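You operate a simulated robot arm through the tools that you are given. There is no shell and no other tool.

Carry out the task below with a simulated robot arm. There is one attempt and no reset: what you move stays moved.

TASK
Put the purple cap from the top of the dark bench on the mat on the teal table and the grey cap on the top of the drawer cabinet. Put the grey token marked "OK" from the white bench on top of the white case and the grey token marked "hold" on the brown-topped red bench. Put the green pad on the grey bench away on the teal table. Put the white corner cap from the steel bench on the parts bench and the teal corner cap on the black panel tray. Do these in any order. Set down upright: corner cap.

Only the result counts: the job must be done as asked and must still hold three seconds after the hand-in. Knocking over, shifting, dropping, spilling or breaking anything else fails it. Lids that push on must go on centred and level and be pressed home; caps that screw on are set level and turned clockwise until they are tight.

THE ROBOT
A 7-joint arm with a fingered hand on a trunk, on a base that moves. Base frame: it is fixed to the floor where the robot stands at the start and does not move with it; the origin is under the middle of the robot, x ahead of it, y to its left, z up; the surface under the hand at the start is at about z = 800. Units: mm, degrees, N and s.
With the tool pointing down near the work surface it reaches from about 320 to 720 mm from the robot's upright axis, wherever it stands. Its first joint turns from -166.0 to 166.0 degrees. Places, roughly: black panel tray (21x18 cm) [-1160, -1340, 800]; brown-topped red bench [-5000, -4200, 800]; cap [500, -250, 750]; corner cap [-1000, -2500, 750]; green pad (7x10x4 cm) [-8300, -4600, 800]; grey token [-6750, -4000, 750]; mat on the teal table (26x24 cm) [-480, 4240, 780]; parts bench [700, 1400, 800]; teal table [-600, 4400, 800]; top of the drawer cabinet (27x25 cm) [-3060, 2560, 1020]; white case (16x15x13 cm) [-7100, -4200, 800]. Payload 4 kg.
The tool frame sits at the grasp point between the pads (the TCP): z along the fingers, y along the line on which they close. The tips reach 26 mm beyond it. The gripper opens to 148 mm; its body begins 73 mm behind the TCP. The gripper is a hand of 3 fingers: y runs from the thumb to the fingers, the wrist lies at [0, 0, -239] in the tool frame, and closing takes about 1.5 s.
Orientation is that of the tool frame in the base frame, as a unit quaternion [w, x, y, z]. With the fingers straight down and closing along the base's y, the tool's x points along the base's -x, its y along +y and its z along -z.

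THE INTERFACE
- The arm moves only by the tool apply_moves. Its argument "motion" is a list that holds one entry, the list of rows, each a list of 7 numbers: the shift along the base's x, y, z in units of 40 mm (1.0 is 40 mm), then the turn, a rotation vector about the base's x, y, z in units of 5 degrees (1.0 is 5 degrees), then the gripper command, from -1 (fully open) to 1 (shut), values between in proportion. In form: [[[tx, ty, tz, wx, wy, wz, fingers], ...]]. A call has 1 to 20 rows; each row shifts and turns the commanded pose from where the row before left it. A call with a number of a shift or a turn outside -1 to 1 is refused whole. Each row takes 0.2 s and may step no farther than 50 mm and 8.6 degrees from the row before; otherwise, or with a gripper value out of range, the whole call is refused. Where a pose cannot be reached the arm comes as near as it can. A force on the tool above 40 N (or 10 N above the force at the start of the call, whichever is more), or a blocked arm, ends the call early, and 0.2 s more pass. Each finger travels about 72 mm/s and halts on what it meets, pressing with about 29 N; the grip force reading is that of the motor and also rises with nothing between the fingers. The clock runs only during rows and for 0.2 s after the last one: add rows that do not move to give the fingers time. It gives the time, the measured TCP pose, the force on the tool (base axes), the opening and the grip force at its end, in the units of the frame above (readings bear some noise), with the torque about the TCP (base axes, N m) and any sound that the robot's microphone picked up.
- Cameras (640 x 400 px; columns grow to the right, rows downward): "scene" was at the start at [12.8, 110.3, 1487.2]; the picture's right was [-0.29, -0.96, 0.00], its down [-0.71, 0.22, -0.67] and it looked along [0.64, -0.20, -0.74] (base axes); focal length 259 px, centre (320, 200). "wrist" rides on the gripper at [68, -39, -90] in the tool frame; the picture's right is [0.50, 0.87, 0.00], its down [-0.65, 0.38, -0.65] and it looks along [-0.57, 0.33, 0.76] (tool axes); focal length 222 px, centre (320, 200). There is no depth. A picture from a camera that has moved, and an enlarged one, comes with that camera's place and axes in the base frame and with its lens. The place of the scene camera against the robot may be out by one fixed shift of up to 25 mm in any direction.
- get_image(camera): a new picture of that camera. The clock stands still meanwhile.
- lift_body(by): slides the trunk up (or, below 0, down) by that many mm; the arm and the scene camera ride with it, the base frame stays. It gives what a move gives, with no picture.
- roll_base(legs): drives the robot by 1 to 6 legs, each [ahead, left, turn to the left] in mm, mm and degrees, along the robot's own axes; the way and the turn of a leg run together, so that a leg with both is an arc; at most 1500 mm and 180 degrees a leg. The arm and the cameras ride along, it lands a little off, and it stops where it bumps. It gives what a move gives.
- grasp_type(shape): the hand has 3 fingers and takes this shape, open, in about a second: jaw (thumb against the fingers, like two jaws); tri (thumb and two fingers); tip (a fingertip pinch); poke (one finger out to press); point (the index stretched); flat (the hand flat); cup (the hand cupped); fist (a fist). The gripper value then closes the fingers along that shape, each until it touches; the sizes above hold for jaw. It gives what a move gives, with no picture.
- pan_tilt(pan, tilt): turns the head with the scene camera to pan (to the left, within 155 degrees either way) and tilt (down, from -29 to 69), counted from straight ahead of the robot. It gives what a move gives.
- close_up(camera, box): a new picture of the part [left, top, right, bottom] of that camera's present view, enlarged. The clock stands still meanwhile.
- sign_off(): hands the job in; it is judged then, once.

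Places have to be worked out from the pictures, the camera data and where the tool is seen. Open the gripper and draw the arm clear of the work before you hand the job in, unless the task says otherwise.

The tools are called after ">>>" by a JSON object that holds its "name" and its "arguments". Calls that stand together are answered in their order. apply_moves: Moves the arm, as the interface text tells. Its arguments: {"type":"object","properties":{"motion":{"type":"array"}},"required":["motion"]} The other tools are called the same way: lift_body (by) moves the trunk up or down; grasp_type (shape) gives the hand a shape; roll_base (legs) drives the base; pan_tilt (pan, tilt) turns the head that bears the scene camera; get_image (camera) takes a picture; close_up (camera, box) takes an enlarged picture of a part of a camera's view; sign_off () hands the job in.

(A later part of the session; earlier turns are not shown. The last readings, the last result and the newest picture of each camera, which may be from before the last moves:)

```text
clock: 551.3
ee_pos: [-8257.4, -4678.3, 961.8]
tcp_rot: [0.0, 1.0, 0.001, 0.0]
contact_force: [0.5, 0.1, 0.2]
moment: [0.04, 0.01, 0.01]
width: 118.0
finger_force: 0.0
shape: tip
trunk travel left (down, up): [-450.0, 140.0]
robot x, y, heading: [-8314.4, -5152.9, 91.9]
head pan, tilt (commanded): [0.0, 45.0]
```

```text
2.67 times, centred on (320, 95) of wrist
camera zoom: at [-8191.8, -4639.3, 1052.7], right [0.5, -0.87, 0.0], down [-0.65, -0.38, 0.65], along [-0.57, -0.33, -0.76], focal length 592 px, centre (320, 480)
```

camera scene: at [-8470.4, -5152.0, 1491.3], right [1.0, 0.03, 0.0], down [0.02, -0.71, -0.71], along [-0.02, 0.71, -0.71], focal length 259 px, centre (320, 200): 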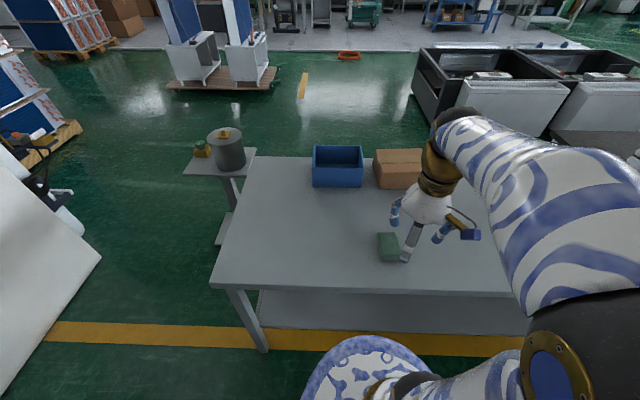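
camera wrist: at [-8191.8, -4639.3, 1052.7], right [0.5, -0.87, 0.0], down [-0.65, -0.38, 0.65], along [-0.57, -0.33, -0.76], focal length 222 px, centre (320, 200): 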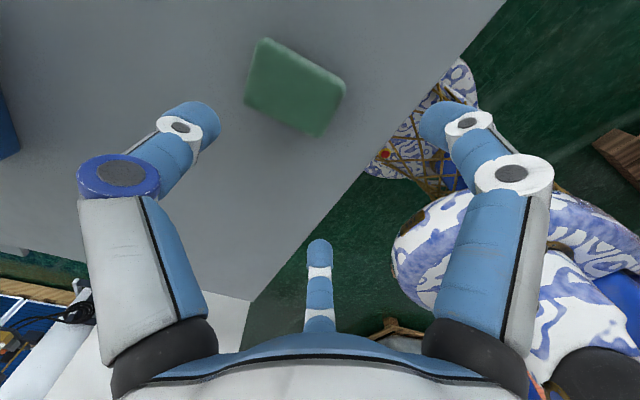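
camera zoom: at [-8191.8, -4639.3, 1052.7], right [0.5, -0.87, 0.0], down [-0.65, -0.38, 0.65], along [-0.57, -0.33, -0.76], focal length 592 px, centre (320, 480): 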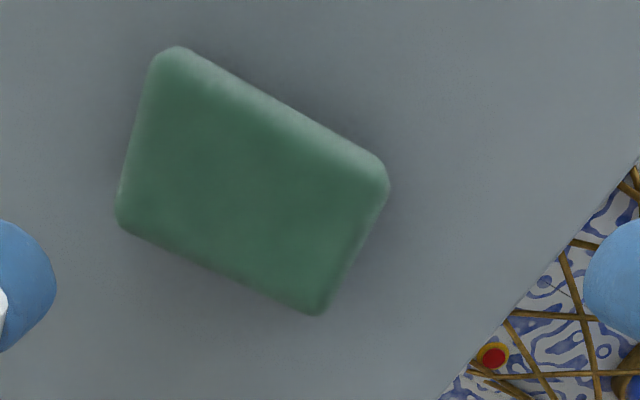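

Two views show the pad's top at z ≈ 778 (bench ≈ 740), 68 × 96 mm, centred (-8273, -4651), yawed about 4°. I align above it and descend to about 800 with the hand wide open.

>>> {"name": "apply_moves", "arguments": {"motion": [[[-0.2, 0.45, -0.3, 0, 0, 0.42, -0.6], [-0.21, 0.43, -0.5, 0, 0, 0.42, -0.6], [0, 0, -0.8, 0, 0, 0, -0.6], [0, 0, -0.9, 0, 0, 0, -0.6], [0, 0, -0.9, 0, 0, 0, -0.6], [0, 0, -0.6, 0, 0, 0, -0.6], [0, 0, 0, 0, 0, 0, -0.6]]]}}

>>> {"name": "get_image", "arguments": {"camera": "wrist"}}

>>> {"name": "close_up", "arguments": {"camera": "scene", "box": [320, 160, 480, 300]}}

```text
clock: 552.9
ee_pos: [-8274.8, -4639.8, 806.8]
tcp_rot: [-0.005, 0.999, 0.036, 0.001]
contact_force: [1.0, 0.4, 27.2]
moment: [-0.92, 0.04, 0.01]
width: 116.9
finger_force: 0.0
shape: tip
trunk travel left (down, up): [-450.0, 140.0]
robot x, y, heading: [-8318.0, -5151.0, 91.9]
head pan, tilt (commanded): [0.0, 45.0]
stopped in row 7: the force on the tool passed its limit at 42 N (the readings are from after the stop); the commanded pose is now the measured one
```

```text
taken
camera wrist: at [-8211.4, -4597.4, 897.0], right [0.56, -0.83, -0.01], down [-0.63, -0.43, 0.65], along [-0.54, -0.36, -0.76], focal length 222 px, centre (320, 200)
```

wrist: 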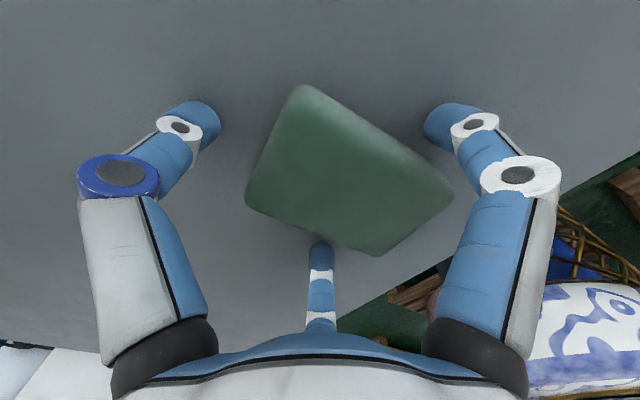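

```text
2.86 times, centred on (400, 230) of scene
camera zoom: at [-8470.6, -5153.8, 1491.5], right [1.0, 0.03, 0.0], down [0.02, -0.71, -0.71], along [-0.02, 0.71, -0.71], focal length 740 px, centre (91, 114)
```

zoom: 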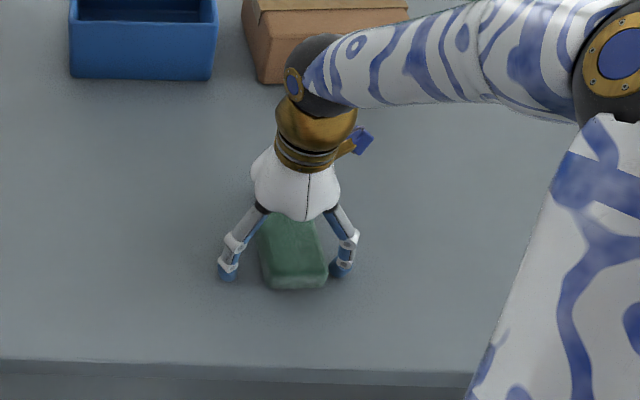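

The fingertips met the table at TCP z ≈ 807, so the bench is at about 779 and the pad top near 818; its centre is then about (-8259, -4647). I rise a little, shift 15 mm east, level, and settle at TCP z ≈ 814.

>>> {"name": "apply_moves", "arguments": {"motion": [[[0, 0, 0.2, -0.115, 0.02, 0, -0.6], [0.38, 0, 0, 0, 0, 0, -0.6], [0, 0, 0, 0, 0, 0, -0.6]]]}}

>>> {"name": "get_image", "arguments": {"camera": "wrist"}}

```text
clock: 553.7
ee_pos: [-8260.3, -4640.5, 811.5]
tcp_rot: [0.002, 0.999, 0.037, -0.002]
contact_force: [-0.3, -0.4, -0.6]
moment: [-0.01, -0.01, -0.01]
width: 117.9
finger_force: 0.1
shape: tip
trunk travel left (down, up): [-450.0, 140.0]
robot x, y, heading: [-8317.1, -5152.6, 92.0]
head pan, tilt (commanded): [0.0, 45.0]
```

```text
taken
camera wrist: at [-8195.8, -4596.3, 901.6], right [0.56, -0.83, 0.0], down [-0.62, -0.42, 0.66], along [-0.54, -0.37, -0.75], focal length 222 px, centre (320, 200)
```

wrist: 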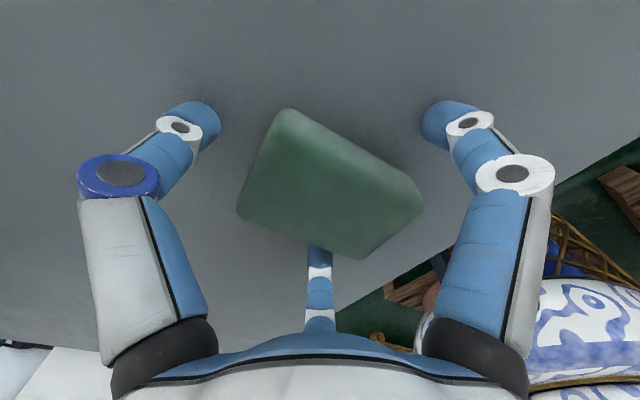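

Centred within a few millimetres. I shift 5 mm more east and close on the pad.

>>> {"name": "apply_moves", "arguments": {"motion": [[[0.12, 0.05, 0, 0, 0, 0, -0.6], [0, 0, 0, 0, 0, 0, -0.3], [0, 0, 0, 0, 0, 0, 0], [0, 0, 0, 0, 0, 0, 0.3], [0, 0, 0, 0, 0, 0, 0.6], [0, 0, 0, 0, 0, 0, 1], [0, 0, 0, 0, 0, 0, 1], [0, 0, 0, 0, 0, 0, 1]]]}}

>>> {"name": "get_image", "arguments": {"camera": "wrist"}}

>>> {"name": "close_up", "arguments": {"camera": "scene", "box": [320, 160, 480, 300]}}

```text
clock: 555.5
ee_pos: [-8253.7, -4639.0, 812.0]
tcp_rot: [0.003, 0.999, 0.037, -0.001]
contact_force: [-0.1, 1.5, -0.4]
moment: [-0.03, 0.02, 0.01]
width: 67.6
finger_force: 28.8
shape: tip
trunk travel left (down, up): [-450.0, 140.0]
robot x, y, heading: [-8319.2, -5153.7, 91.8]
head pan, tilt (commanded): [0.0, 45.0]
```

```text
taken
camera wrist: at [-8191.2, -4594.3, 902.0], right [0.56, -0.83, 0.0], down [-0.62, -0.42, 0.66], along [-0.54, -0.37, -0.75], focal length 222 px, centre (320, 200)
```

wrist: 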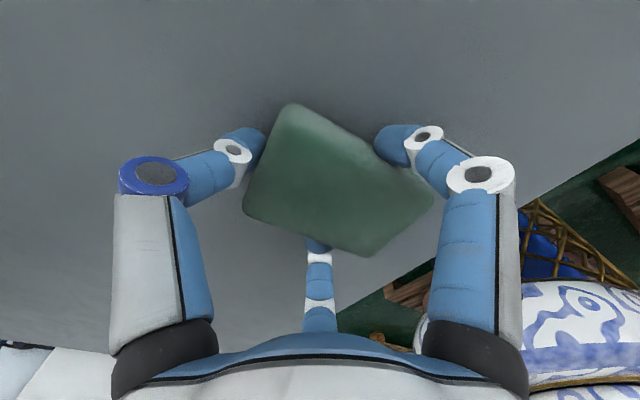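

```text
2.86 times, centred on (400, 230) of scene
camera zoom: at [-8470.4, -5151.8, 1491.4], right [1.0, 0.03, 0.0], down [0.02, -0.71, -0.71], along [-0.02, 0.71, -0.71], focal length 740 px, centre (91, 114)
```

zoom: 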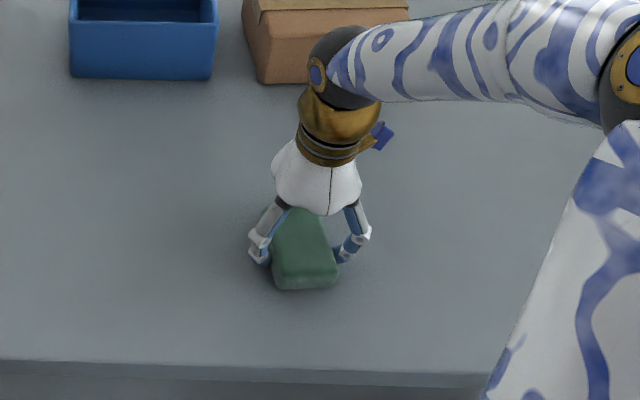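

The pad is clasped on three sides (68 mm, 29 N). I lift slowly and check.

>>> {"name": "apply_moves", "arguments": {"motion": [[[0, 0, 0.2, 0, 0, 0, 1], [0, 0, 0.3, 0, 0, 0, 1], [0, 0, 0.5, 0, 0, 0, 1], [0, 0, 0.8, 0, 0, 0, 1], [0, 0, 0.8, 0, 0, 0, 1], [0, 0, 0, 0, 0, 0, 1]]]}}

>>> {"name": "get_image", "arguments": {"camera": "wrist"}}

>>> {"name": "get_image", "arguments": {"camera": "scene"}}

```text
clock: 556.9
ee_pos: [-8255.1, -4638.7, 914.2]
tcp_rot: [0.003, 0.999, 0.037, -0.001]
contact_force: [-0.9, -0.5, 0.3]
moment: [-0.01, 0.01, 0.01]
width: 67.4
finger_force: 29.5
shape: tip
trunk travel left (down, up): [-450.0, 140.0]
robot x, y, heading: [-8316.4, -5150.4, 92.0]
head pan, tilt (commanded): [0.0, 45.0]
```

```text
taken
camera wrist: at [-8191.1, -4593.8, 1005.1], right [0.56, -0.83, 0.0], down [-0.62, -0.42, 0.66], along [-0.54, -0.37, -0.75], focal length 222 px, centre (320, 200)
```

wrist: 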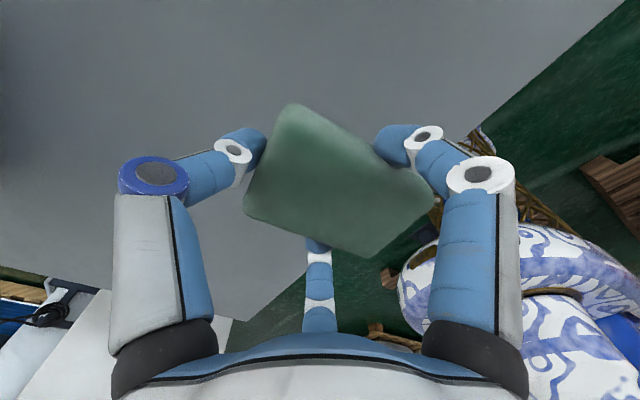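

```text
taken
camera scene: at [-8470.5, -5151.9, 1491.3], right [1.0, 0.03, 0.0], down [0.02, -0.71, -0.71], along [-0.02, 0.71, -0.71], focal length 259 px, centre (320, 200)
```

scene: 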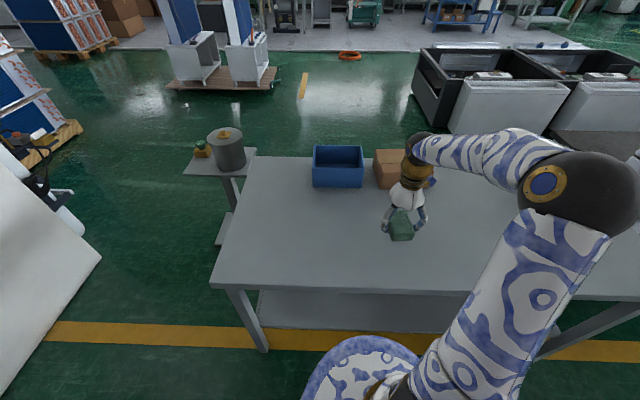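

The pad is held firmly. I retract and drive back out: west behind the bench, north through the lane, retracing my way.

>>> {"name": "apply_moves", "arguments": {"motion": [[[0, -0.4, 0.7, 0, 0, 0, 1], [0, -0.7, 0.7, 0, 0, 0, 1], [-0.3, -0.8, 0.7, 0, 0, 0, 1], [-0.5, -0.9, 0.7, 0, 0, 0, 1], [-0.5, -0.9, 0.5, 0, 0, 0, 1], [-0.3, -0.2, 0.2, 0, 0, 0, 1], [0, 0, 0, 0, 0, 0, 1]]]}}

>>> {"name": "roll_base", "arguments": {"legs": [[0, 0, -2], [0, 1250, 0], [900, 0, 0]]}}

>>> {"name": "get_image", "arguments": {"camera": "wrist"}}

```text
clock: 558.5
ee_pos: [-8319.7, -4794.7, 1054.5]
tcp_rot: [0.003, 0.999, 0.037, -0.001]
contact_force: [0.2, 0.0, 0.5]
moment: [0.0, -0.01, -0.01]
width: 66.7
finger_force: 28.5
shape: tip
trunk travel left (down, up): [-450.0, 140.0]
robot x, y, heading: [-8313.3, -5150.5, 92.0]
head pan, tilt (commanded): [0.0, 45.0]
```

```text
clock: 566.3
ee_pos: [-9570.9, -4715.0, 1057.5]
tcp_rot: [-0.001, 1.0, 0.025, -0.002]
contact_force: [0.3, 0.7, -0.4]
moment: [0.04, 0.01, 0.0]
width: 66.5
finger_force: 28.8
shape: tip
trunk travel left (down, up): [-450.0, 140.0]
robot x, y, heading: [-9580.2, -5065.6, 90.3]
head pan, tilt (commanded): [0.0, 45.0]
stopped in leg 3: the robot was blocked; the commanded pose is now the measured one
```

```text
taken
camera wrist: at [-9506.4, -4673.4, 1147.8], right [0.54, -0.84, 0.0], down [-0.63, -0.41, 0.66], along [-0.55, -0.35, -0.75], focal length 222 px, centre (320, 200)
```

wrist: 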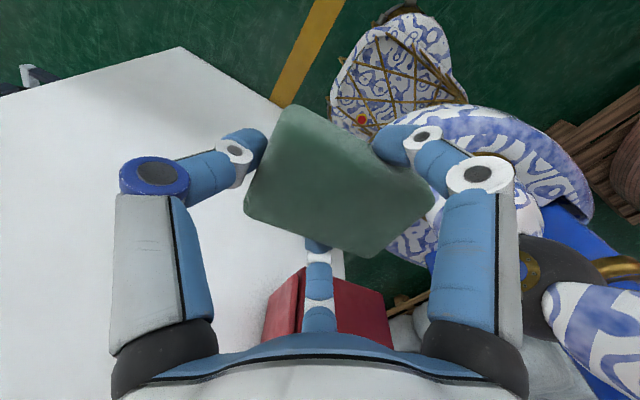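

The robot was blocked going north here: with this heading the head and trunk side face the pillar and its red box. I look to confirm before moving.

>>> {"name": "pan_tilt", "arguments": {"pan": 40, "tilt": 20}}

>>> {"name": "get_image", "arguments": {"camera": "scene"}}

>>> {"name": "pan_tilt", "arguments": {"pan": 0, "tilt": 45}}

>>> {"name": "get_image", "arguments": {"camera": "scene"}}

```text
clock: 567.4
ee_pos: [-9574.8, -4708.0, 1055.2]
tcp_rot: [0.002, 1.0, 0.023, 0.0]
contact_force: [-0.2, -0.3, -0.3]
moment: [-0.03, 0.0, 0.01]
width: 66.8
finger_force: 29.2
shape: tip
trunk travel left (down, up): [-450.0, 140.0]
robot x, y, heading: [-9580.7, -5065.7, 90.2]
head pan, tilt (commanded): [40.0, 20.0]
```

```text
taken
camera scene: at [-9794.2, -5071.9, 1530.0], right [0.76, 0.65, 0.0], down [0.22, -0.26, -0.94], along [-0.61, 0.72, -0.34], focal length 259 px, centre (320, 200)
```

scene: 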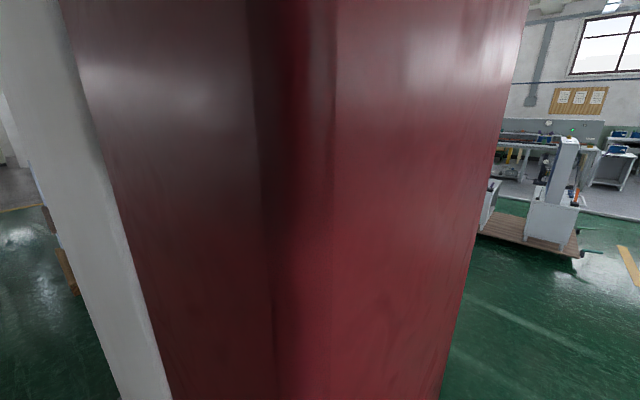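

```text
clock: 568.5
ee_pos: [-9574.4, -4713.8, 1056.1]
tcp_rot: [0.0, 1.0, 0.023, -0.001]
contact_force: [0.5, -0.1, -0.3]
moment: [0.0, -0.03, 0.0]
width: 66.6
finger_force: 28.8
shape: tip
trunk travel left (down, up): [-450.0, 140.0]
robot x, y, heading: [-9582.2, -5067.7, 90.3]
head pan, tilt (commanded): [0.0, 45.0]
```

```text
taken
camera scene: at [-9740.6, -5069.4, 1493.8], right [1.0, 0.07, 0.0], down [0.05, -0.68, -0.73], along [-0.05, 0.73, -0.68], focal length 259 px, centre (320, 200)
```

scene: 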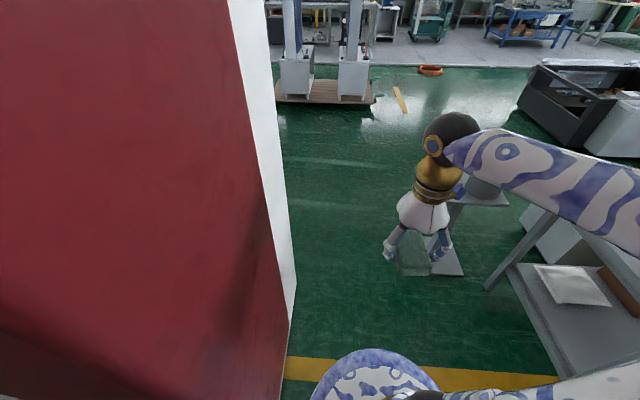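

The head stood right against the pillar's red box. I back off, move east, turn to the same heading as on the way in (facing south), and reverse north along the lane.

>>> {"name": "roll_base", "arguments": {"legs": [[-130, 0, 0], [0, -290, 0], [0, 0, -180]]}}

>>> {"name": "get_image", "arguments": {"camera": "wrist"}}

>>> {"name": "pan_tilt", "arguments": {"pan": -120, "tilt": 40}}

>>> {"name": "get_image", "arguments": {"camera": "scene"}}

```text
clock: 578.8
ee_pos: [-9306.2, -5550.7, 1054.5]
tcp_rot: [0.001, -0.01, 1.0, 0.002]
contact_force: [1.1, 0.3, -1.0]
moment: [0.02, 0.01, 0.0]
width: 66.3
finger_force: 29.0
shape: tip
trunk travel left (down, up): [-450.0, 140.0]
robot x, y, heading: [-9290.3, -5198.1, -91.2]
head pan, tilt (commanded): [0.0, 45.0]
```

```text
taken
camera wrist: at [-9374.6, -5592.1, 1145.5], right [-0.52, 0.86, 0.0], down [0.65, 0.39, 0.66], along [0.56, 0.34, -0.75], focal length 222 px, centre (320, 200)
```

wrist: 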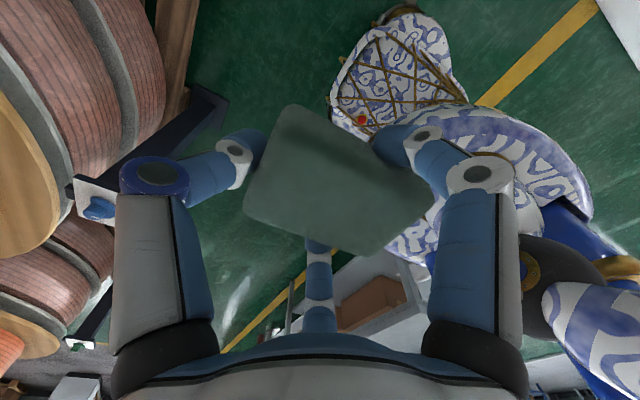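

```text
clock: 580.8
ee_pos: [-9307.1, -5551.5, 1054.8]
tcp_rot: [0.0, -0.011, 1.0, 0.003]
contact_force: [-0.4, -0.2, -0.9]
moment: [0.0, -0.01, 0.0]
width: 66.3
finger_force: 28.7
shape: tip
trunk travel left (down, up): [-450.0, 140.0]
robot x, y, heading: [-9290.1, -5191.8, -91.3]
head pan, tilt (commanded): [-120.0, 40.0]
```

```text
taken
camera scene: at [-9214.6, -5110.3, 1498.6], right [0.52, 0.86, 0.0], down [0.55, -0.33, -0.77], along [-0.66, 0.4, -0.64], focal length 259 px, centre (320, 200)
```

scene: 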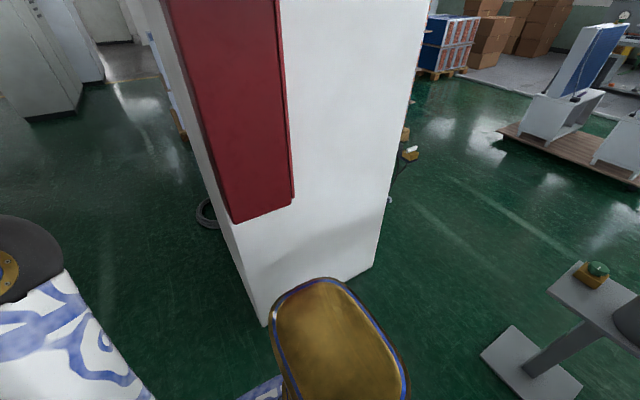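

The pillar's east face is at x ≈ -9940 with the red box protruding; the pedestal is at right. I take x ≈ -9520 and reverse north through the lane.

>>> {"name": "roll_base", "arguments": {"legs": [[0, -230, 1.3], [-600, 0, 0], [-600, 0, 0], [-650, 0, 0]]}}

>>> {"name": "get_image", "arguments": {"camera": "scene"}}

>>> {"name": "get_image", "arguments": {"camera": "wrist"}}

```text
clock: 591.7
ee_pos: [-9521.7, -3697.3, 1054.1]
tcp_rot: [0.001, -0.017, 1.0, 0.003]
contact_force: [-0.4, 0.5, -0.2]
moment: [0.02, 0.01, 0.0]
width: 66.3
finger_force: 29.1
shape: tip
trunk travel left (down, up): [-450.0, 140.0]
robot x, y, heading: [-9511.7, -3341.3, -90.4]
head pan, tilt (commanded): [-120.0, 40.0]
```

```text
taken
camera scene: at [-9436.1, -3256.1, 1498.6], right [0.5, 0.86, 0.0], down [0.56, -0.32, -0.77], along [-0.66, 0.39, -0.64], focal length 259 px, centre (320, 200)
```

scene: 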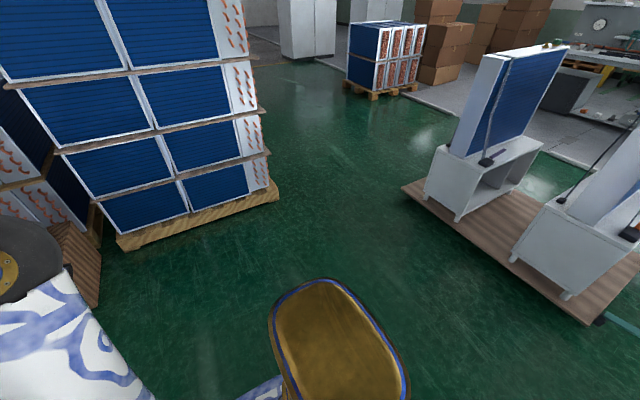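

```text
taken
camera wrist: at [-9588.6, -3740.3, 1145.5], right [-0.53, 0.85, 0.0], down [0.64, 0.4, 0.66], along [0.56, 0.35, -0.75], focal length 222 px, centre (320, 200)
```

wrist: 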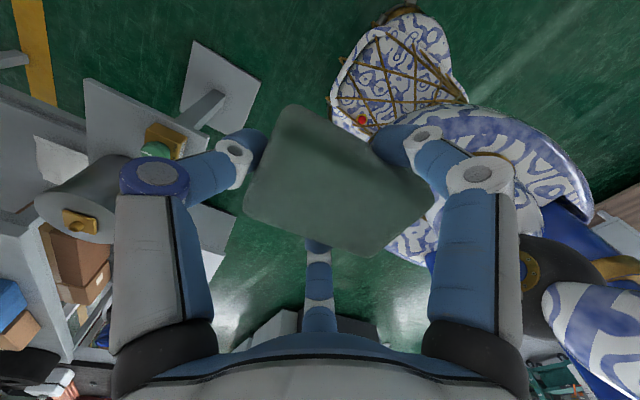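

Clear of the lane. Now I turn east and go back: along y ≈ -2840 to x ≈ -7900, then sidestep north past the machine's west end.

>>> {"name": "roll_base", "arguments": {"legs": [[-500, 0, 0.4], [0, 0, 90], [1500, 0, 0], [110, 0, 0], [0, 1400, 0], [0, 560, 0]]}}

>>> {"name": "pan_tilt", "arguments": {"pan": 0, "tilt": 25}}

>>> {"name": "get_image", "arguments": {"camera": "scene"}}

>>> {"name": "get_image", "arguments": {"camera": "wrist"}}

```text
clock: 615.7
ee_pos: [-7545.8, -892.9, 1054.8]
tcp_rot: [0.002, 0.724, -0.689, -0.002]
contact_force: [-0.1, -0.3, -1.1]
moment: [-0.02, 0.0, 0.04]
width: 66.3
finger_force: 28.8
shape: tip
trunk travel left (down, up): [-450.0, 140.0]
robot x, y, heading: [-7904.6, -886.9, 0.8]
head pan, tilt (commanded): [-120.0, 40.0]
```

```text
clock: 617.7
ee_pos: [-7546.3, -892.6, 1054.2]
tcp_rot: [0.002, 0.725, -0.689, -0.002]
contact_force: [-0.3, 0.2, -0.9]
moment: [-0.04, 0.0, 0.01]
width: 66.2
finger_force: 29.1
shape: tip
trunk travel left (down, up): [-450.0, 140.0]
robot x, y, heading: [-7903.0, -890.5, 0.5]
head pan, tilt (commanded): [0.0, 25.0]
```

```text
taken
camera scene: at [-7875.0, -754.9, 1521.9], right [0.01, -1.0, 0.0], down [-0.42, 0.0, -0.91], along [0.91, 0.01, -0.42], focal length 259 px, centre (320, 200)
```

scene: 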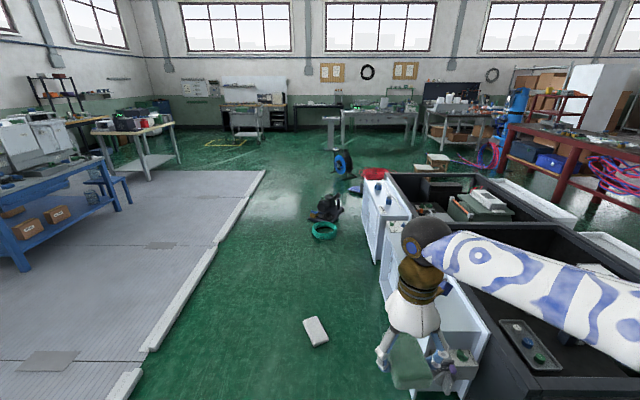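

```text
taken
camera wrist: at [-7503.6, -960.0, 1145.5], right [-0.84, -0.54, 0.0], down [-0.41, 0.63, 0.66], along [-0.36, 0.55, -0.75], focal length 222 px, centre (320, 200)
```

wrist: 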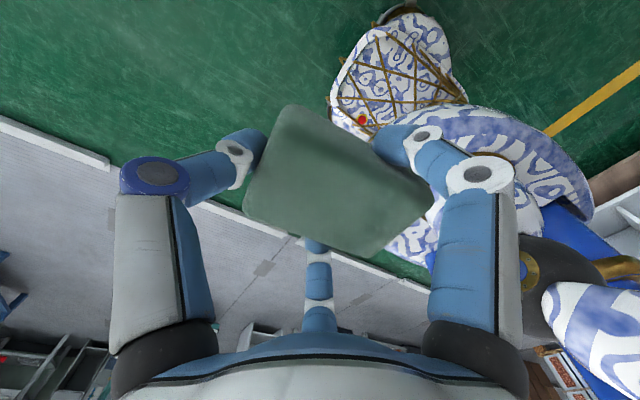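

The lane east is clear (white block at y ≈ -706, border strip at y ≈ +260). I move diagonally to y ≈ -250 and drive east.

>>> {"name": "roll_base", "arguments": {"legs": [[354, 635, -0.6], [1400, 0, 0], [1400, 0, 0]]}}

>>> {"name": "get_image", "arguments": {"camera": "scene"}}

```text
clock: 634.8
ee_pos: [-4386.1, -249.9, 1054.3]
tcp_rot: [0.001, 0.723, -0.691, -0.002]
contact_force: [0.0, 0.9, -0.2]
moment: [0.01, 0.02, -0.02]
width: 66.5
finger_force: 29.4
shape: tip
trunk travel left (down, up): [-450.0, 140.0]
robot x, y, heading: [-4741.8, -244.9, 0.1]
head pan, tilt (commanded): [0.0, 25.0]
```

```text
taken
camera scene: at [-4714.9, -110.6, 1521.9], right [0.0, -1.0, 0.0], down [-0.42, 0.0, -0.91], along [0.91, 0.0, -0.42], focal length 259 px, centre (320, 200)
```

scene: 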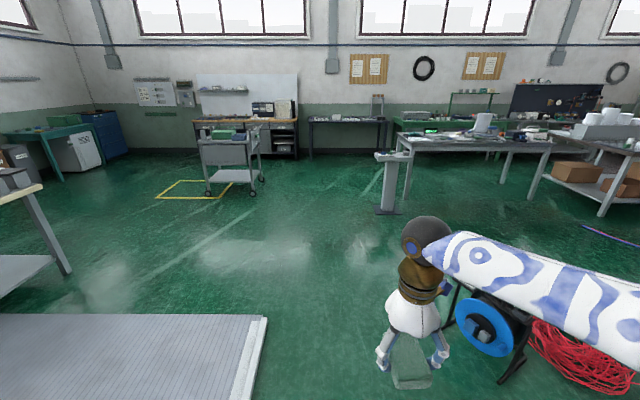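

Lane clear. I go on east, then sidestep north along x ≈ -2100 (west of the cart), then east to face the teal table.

>>> {"name": "roll_base", "arguments": {"legs": [[1400, 0, 0], [1240, 0, 0], [0, 1400, 0], [0, 1400, 0], [1480, 0, 0], [0, 0, 90]]}}

>>> {"name": "pan_tilt", "arguments": {"pan": 0, "tilt": 25}}

>>> {"name": "get_image", "arguments": {"camera": "scene"}}

>>> {"name": "get_image", "arguments": {"camera": "wrist"}}

```text
clock: 671.5
ee_pos: [-617.6, 2917.7, 1055.1]
tcp_rot: [0.003, 1.0, 0.02, -0.001]
contact_force: [-0.1, 0.6, 0.5]
moment: [-0.01, -0.01, -0.04]
width: 66.1
finger_force: 29.0
shape: tip
trunk travel left (down, up): [-450.0, 140.0]
robot x, y, heading: [-626.1, 2557.5, 89.9]
head pan, tilt (commanded): [0.0, 25.0]
```

```text
clock: 672.1
ee_pos: [-619.6, 2918.1, 1054.8]
tcp_rot: [0.003, 1.0, 0.019, -0.001]
contact_force: [0.0, 0.4, 0.5]
moment: [0.0, 0.03, 0.03]
width: 66.0
finger_force: 28.7
shape: tip
trunk travel left (down, up): [-450.0, 140.0]
robot x, y, heading: [-623.5, 2559.8, 90.1]
head pan, tilt (commanded): [0.0, 25.0]
```

```text
taken
camera scene: at [-781.3, 2575.6, 1521.9], right [1.0, 0.0, 0.0], down [0.0, -0.42, -0.91], along [0.0, 0.91, -0.42], focal length 259 px, centre (320, 200)
```

scene: 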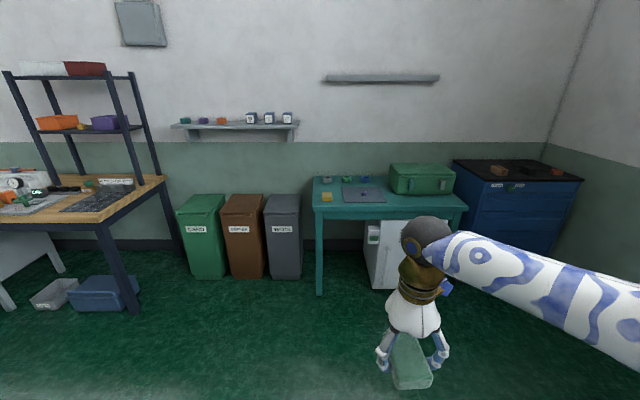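

```text
taken
camera wrist: at [-553.1, 2959.2, 1145.5], right [0.53, -0.85, 0.0], down [-0.64, -0.4, 0.66], along [-0.55, -0.35, -0.75], focal length 222 px, centre (320, 200)
```

wrist: 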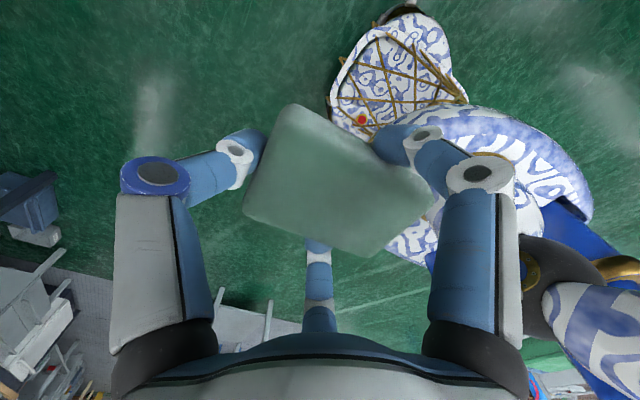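

The teal table is ahead. I roll to about (-620, 3600) and look at its free areas.

>>> {"name": "roll_base", "arguments": {"legs": [[1040, 0, 0]]}}

>>> {"name": "pan_tilt", "arguments": {"pan": -5, "tilt": 45}}

>>> {"name": "get_image", "arguments": {"camera": "scene"}}

>>> {"name": "close_up", "arguments": {"camera": "scene", "box": [290, 120, 570, 290]}}

```text
clock: 677.5
ee_pos: [-619.3, 3964.9, 1054.3]
tcp_rot: [0.003, 1.0, 0.02, -0.001]
contact_force: [0.4, -0.8, 0.3]
moment: [0.02, -0.02, -0.01]
width: 66.3
finger_force: 29.2
shape: tip
trunk travel left (down, up): [-450.0, 140.0]
robot x, y, heading: [-631.3, 3608.0, 90.0]
head pan, tilt (commanded): [0.0, 25.0]
```

```text
clock: 678.4
ee_pos: [-619.3, 3964.4, 1054.6]
tcp_rot: [0.003, 1.0, 0.02, 0.0]
contact_force: [0.2, 0.3, -0.3]
moment: [-0.03, 0.02, 0.02]
width: 66.1
finger_force: 29.0
shape: tip
trunk travel left (down, up): [-450.0, 140.0]
robot x, y, heading: [-629.4, 3609.6, 90.2]
head pan, tilt (commanded): [-5.0, 45.0]
```

```text
taken
camera scene: at [-773.5, 3611.1, 1491.4], right [1.0, -0.09, 0.0], down [-0.06, -0.7, -0.71], along [0.06, 0.7, -0.71], focal length 259 px, centre (320, 200)
```

scene: 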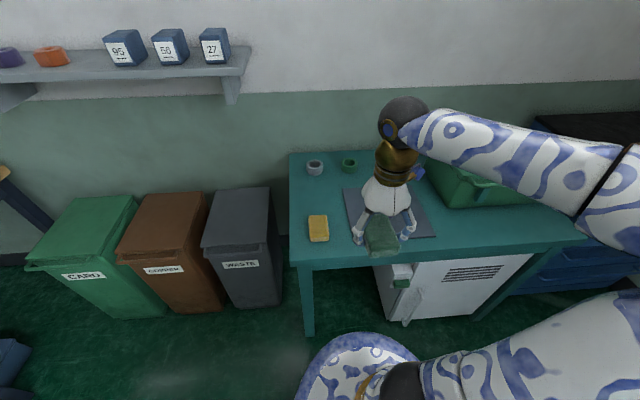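

```text
2.29 times, centred on (430, 205) of scene
camera zoom: at [-773.5, 3611.1, 1491.4], right [1.0, -0.09, 0.0], down [-0.06, -0.7, -0.71], along [0.06, 0.7, -0.71], focal length 592 px, centre (69, 189)
```

zoom: 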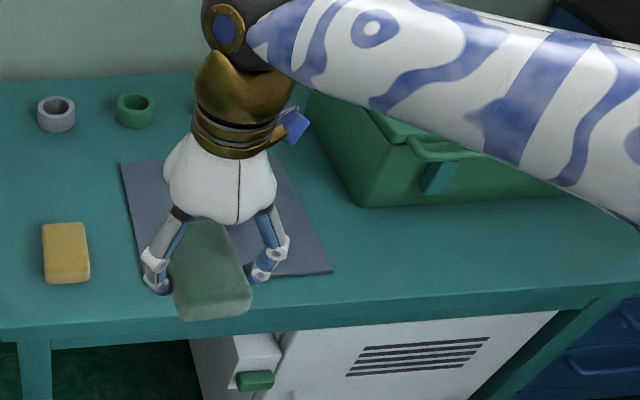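

There is a free patch on the left between the sponge and the grey ring, about 200 × 215 mm, centred near (-718, 4335). I roll 90 mm nearer and 60 mm left, then bring the pad over it.

>>> {"name": "roll_base", "arguments": {"legs": [[90, 60, 0]]}}

>>> {"name": "apply_moves", "arguments": {"motion": [[[-0.2, 0.9, -0.1, 0, 0, 0, 1], [-0.2, 0.9, -0.1, 0, 0, 0, 1], [-0.2, 0.9, -0.1, 0, 0, 0, 1], [-0.2, 0.9, -0.2, 0, 0, 0, 1], [-0.1, 0.9, -0.3, 0, 0, 0, 1], [0, 0.9, -0.3, 0, 0, 0, 1], [0, 0.9, -0.3, 0, 0, 0, 1], [0, 0, 0, 0, 0, 0, 1]]]}}

>>> {"name": "get_image", "arguments": {"camera": "wrist"}}

>>> {"name": "get_image", "arguments": {"camera": "scene"}}

```text
clock: 679.5
ee_pos: [-678.3, 4054.9, 1054.2]
tcp_rot: [0.003, 1.0, 0.019, 0.0]
contact_force: [-0.7, 0.4, -0.6]
moment: [0.01, 0.01, 0.03]
width: 66.1
finger_force: 29.1
shape: tip
trunk travel left (down, up): [-450.0, 140.0]
robot x, y, heading: [-688.0, 3696.5, 90.0]
head pan, tilt (commanded): [-5.0, 45.0]
```

```text
clock: 681.4
ee_pos: [-714.8, 4305.8, 999.5]
tcp_rot: [0.002, 1.0, 0.02, -0.002]
contact_force: [-1.1, 0.0, -0.1]
moment: [-0.02, 0.02, -0.01]
width: 66.0
finger_force: 29.0
shape: tip
trunk travel left (down, up): [-450.0, 140.0]
robot x, y, heading: [-687.8, 3698.6, 90.0]
head pan, tilt (commanded): [-5.0, 45.0]
```

```text
taken
camera wrist: at [-648.7, 4348.0, 1090.3], right [0.53, -0.85, 0.0], down [-0.64, -0.4, 0.66], along [-0.55, -0.35, -0.75], focal length 222 px, centre (320, 200)
```

wrist: 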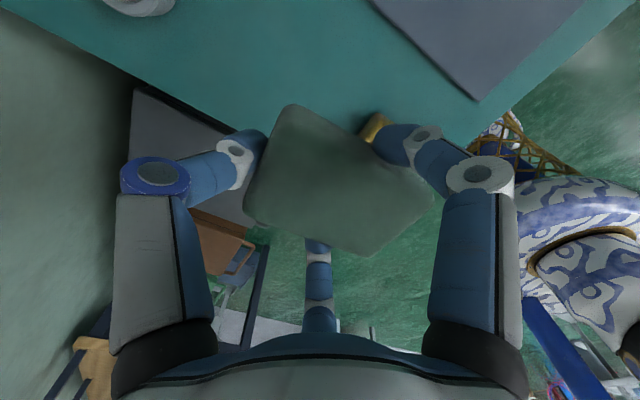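

```text
taken
camera scene: at [-833.7, 3701.0, 1491.3], right [1.0, -0.09, 0.0], down [-0.06, -0.7, -0.71], along [0.06, 0.7, -0.71], focal length 259 px, centre (320, 200)
```

scene: 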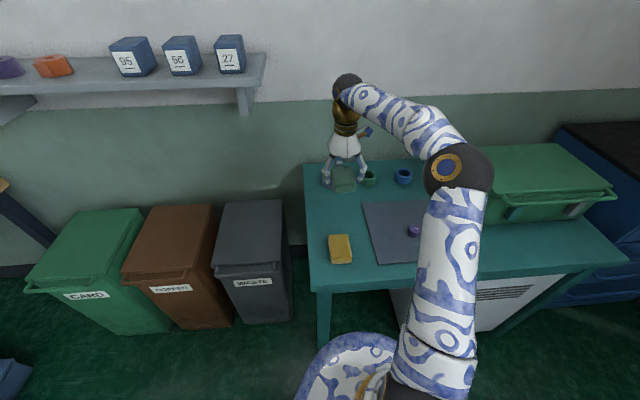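

The patch spans x -822…-615 and y 4237 (sponge) …4485 (ring). I shift the pad's centre to about (-718, 4350) and lower to about 850.

>>> {"name": "apply_moves", "arguments": {"motion": [[[-0.05, 0.6, -0.4, 0, 0, 0, 1], [-0.03, 0.6, -0.8, 0, 0, 0, 1], [0, 0, -0.9, 0, 0, 0, 1], [0, 0, -0.9, 0, 0, 0, 1], [0, 0, -0.7, 0, 0, 0, 1], [0, 0, 0, 0, 0, 0, 1]]]}}

>>> {"name": "get_image", "arguments": {"camera": "wrist"}}

>>> {"name": "close_up", "arguments": {"camera": "scene", "box": [290, 120, 450, 290]}}

```text
clock: 682.8
ee_pos: [-715.7, 4354.1, 850.7]
tcp_rot: [0.002, 1.0, 0.019, -0.001]
contact_force: [-0.4, 1.1, -0.2]
moment: [0.02, 0.0, 0.01]
width: 66.1
finger_force: 28.8
shape: tip
trunk travel left (down, up): [-450.0, 140.0]
robot x, y, heading: [-686.2, 3695.1, 89.7]
head pan, tilt (commanded): [-5.0, 45.0]
```

```text
taken
camera wrist: at [-650.9, 4396.3, 941.1], right [0.53, -0.85, 0.0], down [-0.64, -0.4, 0.66], along [-0.55, -0.35, -0.75], focal length 222 px, centre (320, 200)
```

wrist: 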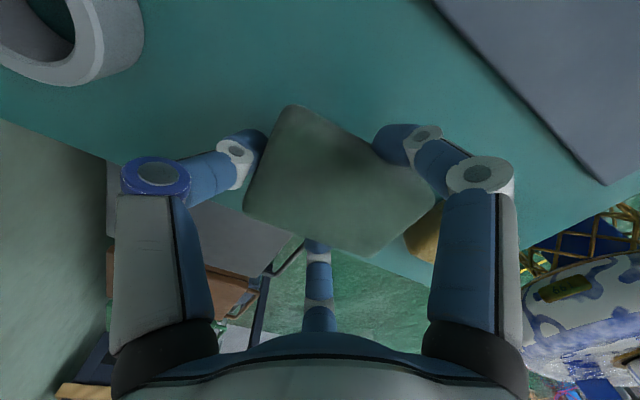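

```text
2.35 times, centred on (370, 205) of scene
camera zoom: at [-833.6, 3700.9, 1491.4], right [1.0, -0.09, 0.0], down [-0.06, -0.7, -0.71], along [0.06, 0.7, -0.71], focal length 610 px, centre (202, 188)
```

zoom: 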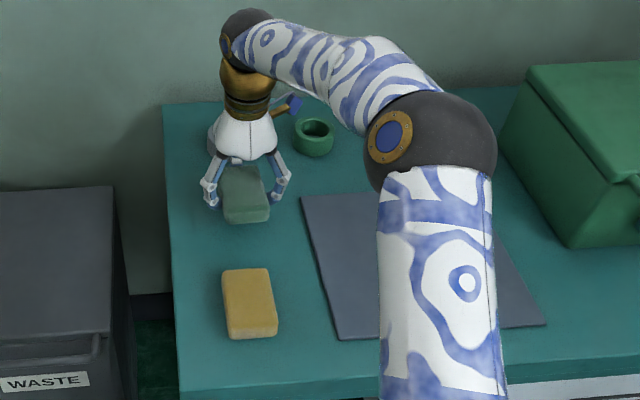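

Good placement between sponge and ring. I lower to about 824 and step down to contact.

>>> {"name": "apply_moves", "arguments": {"motion": [[[0, 0, -0.35, 0, 0, 0, 1], [0, 0, -0.3, 0, 0, 0, 1], [0, 0, 0, 0, 0, 0, 1]]]}}

```text
clock: 683.5
ee_pos: [-717.9, 4355.0, 825.6]
tcp_rot: [0.003, 1.0, 0.02, 0.0]
contact_force: [0.0, 0.6, -0.8]
moment: [-0.03, 0.01, 0.01]
width: 66.1
finger_force: 29.0
shape: tip
trunk travel left (down, up): [-450.0, 140.0]
robot x, y, heading: [-684.5, 3698.7, 89.8]
head pan, tilt (commanded): [-5.0, 45.0]
```

>>> {"name": "apply_moves", "arguments": {"motion": [[[0, 0, -0.06, 0, 0, 0, 1], [0, 0, -0.06, 0, 0, 0, 1]]]}}

>>> {"name": "apply_moves", "arguments": {"motion": [[[0, 0, -0.04, 0, 0, 0, 1], [0, 0, -0.04, 0, 0, 0, 1]]]}}

```text
clock: 684.1
ee_pos: [-717.8, 4354.6, 820.5]
tcp_rot: [0.002, 1.0, 0.02, -0.002]
contact_force: [-0.6, -0.4, -0.6]
moment: [0.03, 0.01, -0.02]
width: 65.9
finger_force: 28.7
shape: tip
trunk travel left (down, up): [-450.0, 140.0]
robot x, y, heading: [-683.5, 3697.7, 89.8]
head pan, tilt (commanded): [-5.0, 45.0]
```

```text
clock: 684.8
ee_pos: [-718.0, 4355.6, 815.8]
tcp_rot: [0.003, 1.0, 0.019, -0.002]
contact_force: [-0.1, -0.5, -1.1]
moment: [0.01, -0.04, 0.02]
width: 65.9
finger_force: 28.7
shape: tip
trunk travel left (down, up): [-450.0, 140.0]
robot x, y, heading: [-686.4, 3702.1, 89.7]
head pan, tilt (commanded): [-5.0, 45.0]
```

>>> {"name": "apply_moves", "arguments": {"motion": [[[0, 0, -0.04, 0, 0, 0, 1], [0, 0, -0.04, 0, 0, 0, 1]]]}}

>>> {"name": "apply_moves", "arguments": {"motion": [[[0, 0, -0.03, 0, 0, 0, 1], [0, 0, -0.03, 0, 0, 0, 1]]]}}

```text
clock: 685.4
ee_pos: [-716.3, 4353.3, 814.0]
tcp_rot: [0.002, 1.0, 0.02, -0.001]
contact_force: [-0.8, 0.5, -0.2]
moment: [0.02, 0.0, 0.06]
width: 66.0
finger_force: 29.7
shape: tip
trunk travel left (down, up): [-450.0, 140.0]
robot x, y, heading: [-689.4, 3698.3, 89.9]
head pan, tilt (commanded): [-5.0, 45.0]
```

```text
clock: 686.0
ee_pos: [-717.8, 4354.5, 811.2]
tcp_rot: [0.003, 1.0, 0.021, 0.0]
contact_force: [0.6, 0.2, -1.1]
moment: [0.0, 0.03, 0.01]
width: 65.7
finger_force: 28.5
shape: tip
trunk travel left (down, up): [-450.0, 140.0]
robot x, y, heading: [-687.8, 3698.7, 89.7]
head pan, tilt (commanded): [-5.0, 45.0]
```

>>> {"name": "apply_moves", "arguments": {"motion": [[[0, 0, -0.03, 0, 0, 0, 1], [0, 0, -0.03, 0, 0, 0, 1]]]}}

>>> {"name": "apply_moves", "arguments": {"motion": [[[0, 0, -0.03, 0, 0, 0, 1], [0, 0, 0, 0, 0, 0, 1]]]}}

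>>> {"name": "get_image", "arguments": {"camera": "wrist"}}

```text
clock: 686.5
ee_pos: [-718.2, 4355.2, 809.3]
tcp_rot: [0.002, 1.0, 0.02, -0.002]
contact_force: [0.2, 0.1, 7.5]
moment: [0.01, -0.01, 0.01]
width: 66.0
finger_force: 29.2
shape: tip
trunk travel left (down, up): [-450.0, 140.0]
robot x, y, heading: [-689.5, 3697.2, 89.9]
head pan, tilt (commanded): [-5.0, 45.0]
```

```text
clock: 687.1
ee_pos: [-716.8, 4353.6, 808.4]
tcp_rot: [0.001, 1.0, 0.02, -0.001]
contact_force: [0.0, 1.2, 18.4]
moment: [0.05, -0.05, -0.01]
width: 65.9
finger_force: 29.0
shape: tip
trunk travel left (down, up): [-450.0, 140.0]
robot x, y, heading: [-686.2, 3696.0, 90.1]
head pan, tilt (commanded): [-5.0, 45.0]
```

```text
taken
camera wrist: at [-652.1, 4395.0, 900.1], right [0.53, -0.85, 0.0], down [-0.64, -0.4, 0.66], along [-0.55, -0.35, -0.75], focal length 222 px, centre (320, 200)
```

wrist: 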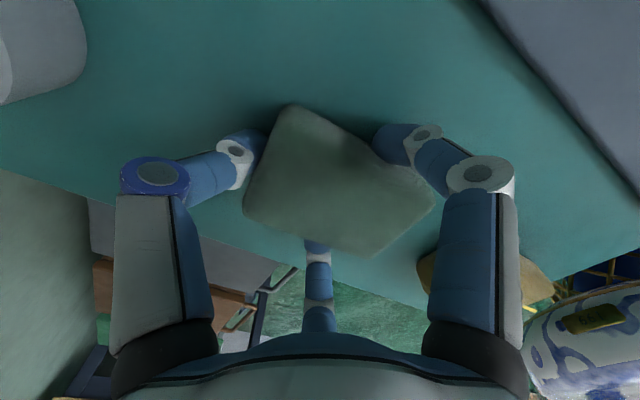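

Contact (18 N). I ease up a touch and open the fingers moderately.

>>> {"name": "apply_moves", "arguments": {"motion": [[[0, 0, 0.04, 0, 0, 0, 0.08], [0, 0, 0, 0, 0, 0, 0], [0, 0, 0, 0, 0, 0, -0.1], [0, 0, 0, 0, 0, 0, -0.2], [0, 0, 0, 0, 0, 0, -0.3], [0, 0, 0, 0, 0, 0, -0.3]]]}}

>>> {"name": "get_image", "arguments": {"camera": "wrist"}}

```text
clock: 688.5
ee_pos: [-716.9, 4354.6, 809.9]
tcp_rot: [0.003, 1.0, 0.02, -0.001]
contact_force: [0.5, 0.3, 0.1]
moment: [-0.01, -0.02, 0.03]
width: 95.7
finger_force: 0.0
shape: tip
trunk travel left (down, up): [-450.0, 140.0]
robot x, y, heading: [-684.6, 3700.3, 89.9]
head pan, tilt (commanded): [-5.0, 45.0]
```

```text
taken
camera wrist: at [-652.2, 4395.8, 899.9], right [0.53, -0.85, 0.0], down [-0.64, -0.4, 0.66], along [-0.55, -0.35, -0.75], focal length 222 px, centre (320, 200)
```

wrist: 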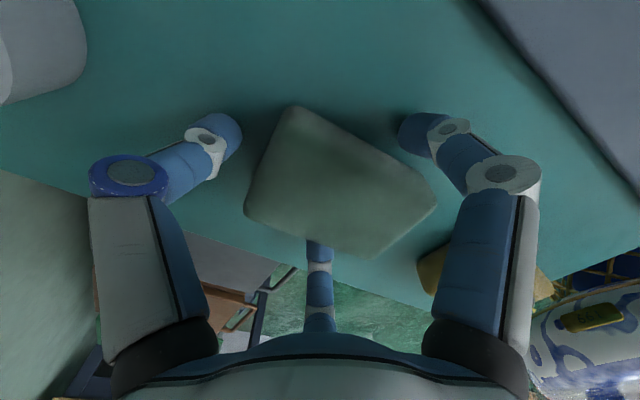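

The pad rests on the table, fingers free. I rise straight up, retract, and look over the table.

>>> {"name": "apply_moves", "arguments": {"motion": [[[0, 0, 0.4, 0, 0, 0, -0.3], [0, 0, 0.8, 0, 0, 0, -0.3], [0, 0, 1, 0, 0, 0, -0.3], [0, 0, 1, 0, 0, 0, -0.3], [0, 0, 1, 0, 0, 0, -0.3], [0, -0.5, 0.8, 0, 0, 0, -0.3], [0, -1, 0.4, 0, 0, 0, -0.3], [0, -1, 0, 0, 0, 0, -0.3], [0, -1, 0, 0, 0, 0, -0.3], [0, -1, 0, 0, 0, 0, -0.3], [0, -1, 0, 0, 0, 0, -0.3], [0, -1, 0, 0, 0, 0, -0.3], [0, -0.8, 0, 0, 0, 0, -0.3]]]}}

>>> {"name": "roll_base", "arguments": {"legs": [[-500, 0, 0]]}}

>>> {"name": "pan_tilt", "arguments": {"pan": -5, "tilt": 30}}

>>> {"name": "get_image", "arguments": {"camera": "scene"}}

>>> {"name": "close_up", "arguments": {"camera": "scene", "box": [280, 120, 520, 270]}}

```text
clock: 691.4
ee_pos: [-719.4, 4060.9, 1025.0]
tcp_rot: [0.002, 1.0, 0.02, 0.001]
contact_force: [-0.8, 0.2, 1.4]
moment: [0.04, -0.08, 0.01]
width: 95.9
finger_force: 0.0
shape: tip
trunk travel left (down, up): [-450.0, 140.0]
robot x, y, heading: [-684.3, 3696.3, 90.2]
head pan, tilt (commanded): [-5.0, 45.0]
```

```text
clock: 694.3
ee_pos: [-718.3, 3563.4, 1025.6]
tcp_rot: [0.002, 1.0, 0.021, -0.001]
contact_force: [-0.1, -0.6, -0.4]
moment: [-0.02, -0.04, 0.01]
width: 95.9
finger_force: 0.1
shape: tip
trunk travel left (down, up): [-450.0, 140.0]
robot x, y, heading: [-685.1, 3196.7, 90.0]
head pan, tilt (commanded): [-5.0, 45.0]
```

```text
clock: 695.1
ee_pos: [-718.2, 3562.5, 1024.6]
tcp_rot: [0.002, 1.0, 0.022, 0.0]
contact_force: [-0.3, -0.6, -0.4]
moment: [0.01, 0.03, -0.02]
width: 95.9
finger_force: 0.0
shape: tip
trunk travel left (down, up): [-450.0, 140.0]
robot x, y, heading: [-687.5, 3198.2, 89.9]
head pan, tilt (commanded): [-5.0, 30.0]
```

```text
taken
camera scene: at [-833.0, 3210.4, 1513.9], right [1.0, -0.09, 0.0], down [-0.04, -0.5, -0.87], along [0.08, 0.86, -0.5], focal length 259 px, centre (320, 200)
```

scene: 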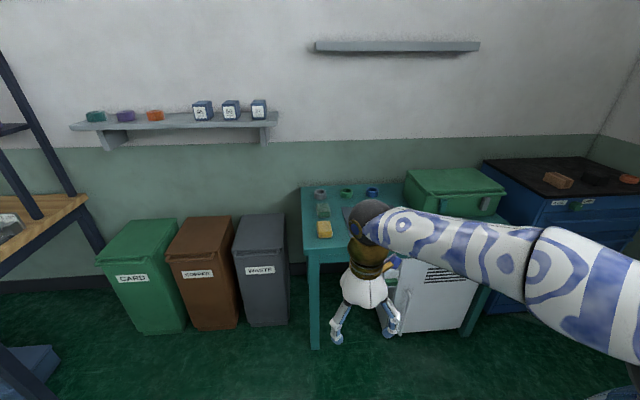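

```text
2.67 times, centred on (400, 195) of scene
camera zoom: at [-833.0, 3210.4, 1513.9], right [1.0, -0.09, 0.0], down [-0.04, -0.5, -0.87], along [0.08, 0.86, -0.5], focal length 691 px, centre (107, 213)
```

zoom: 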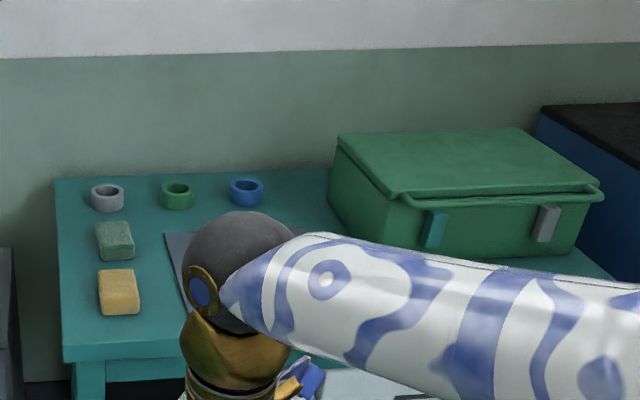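

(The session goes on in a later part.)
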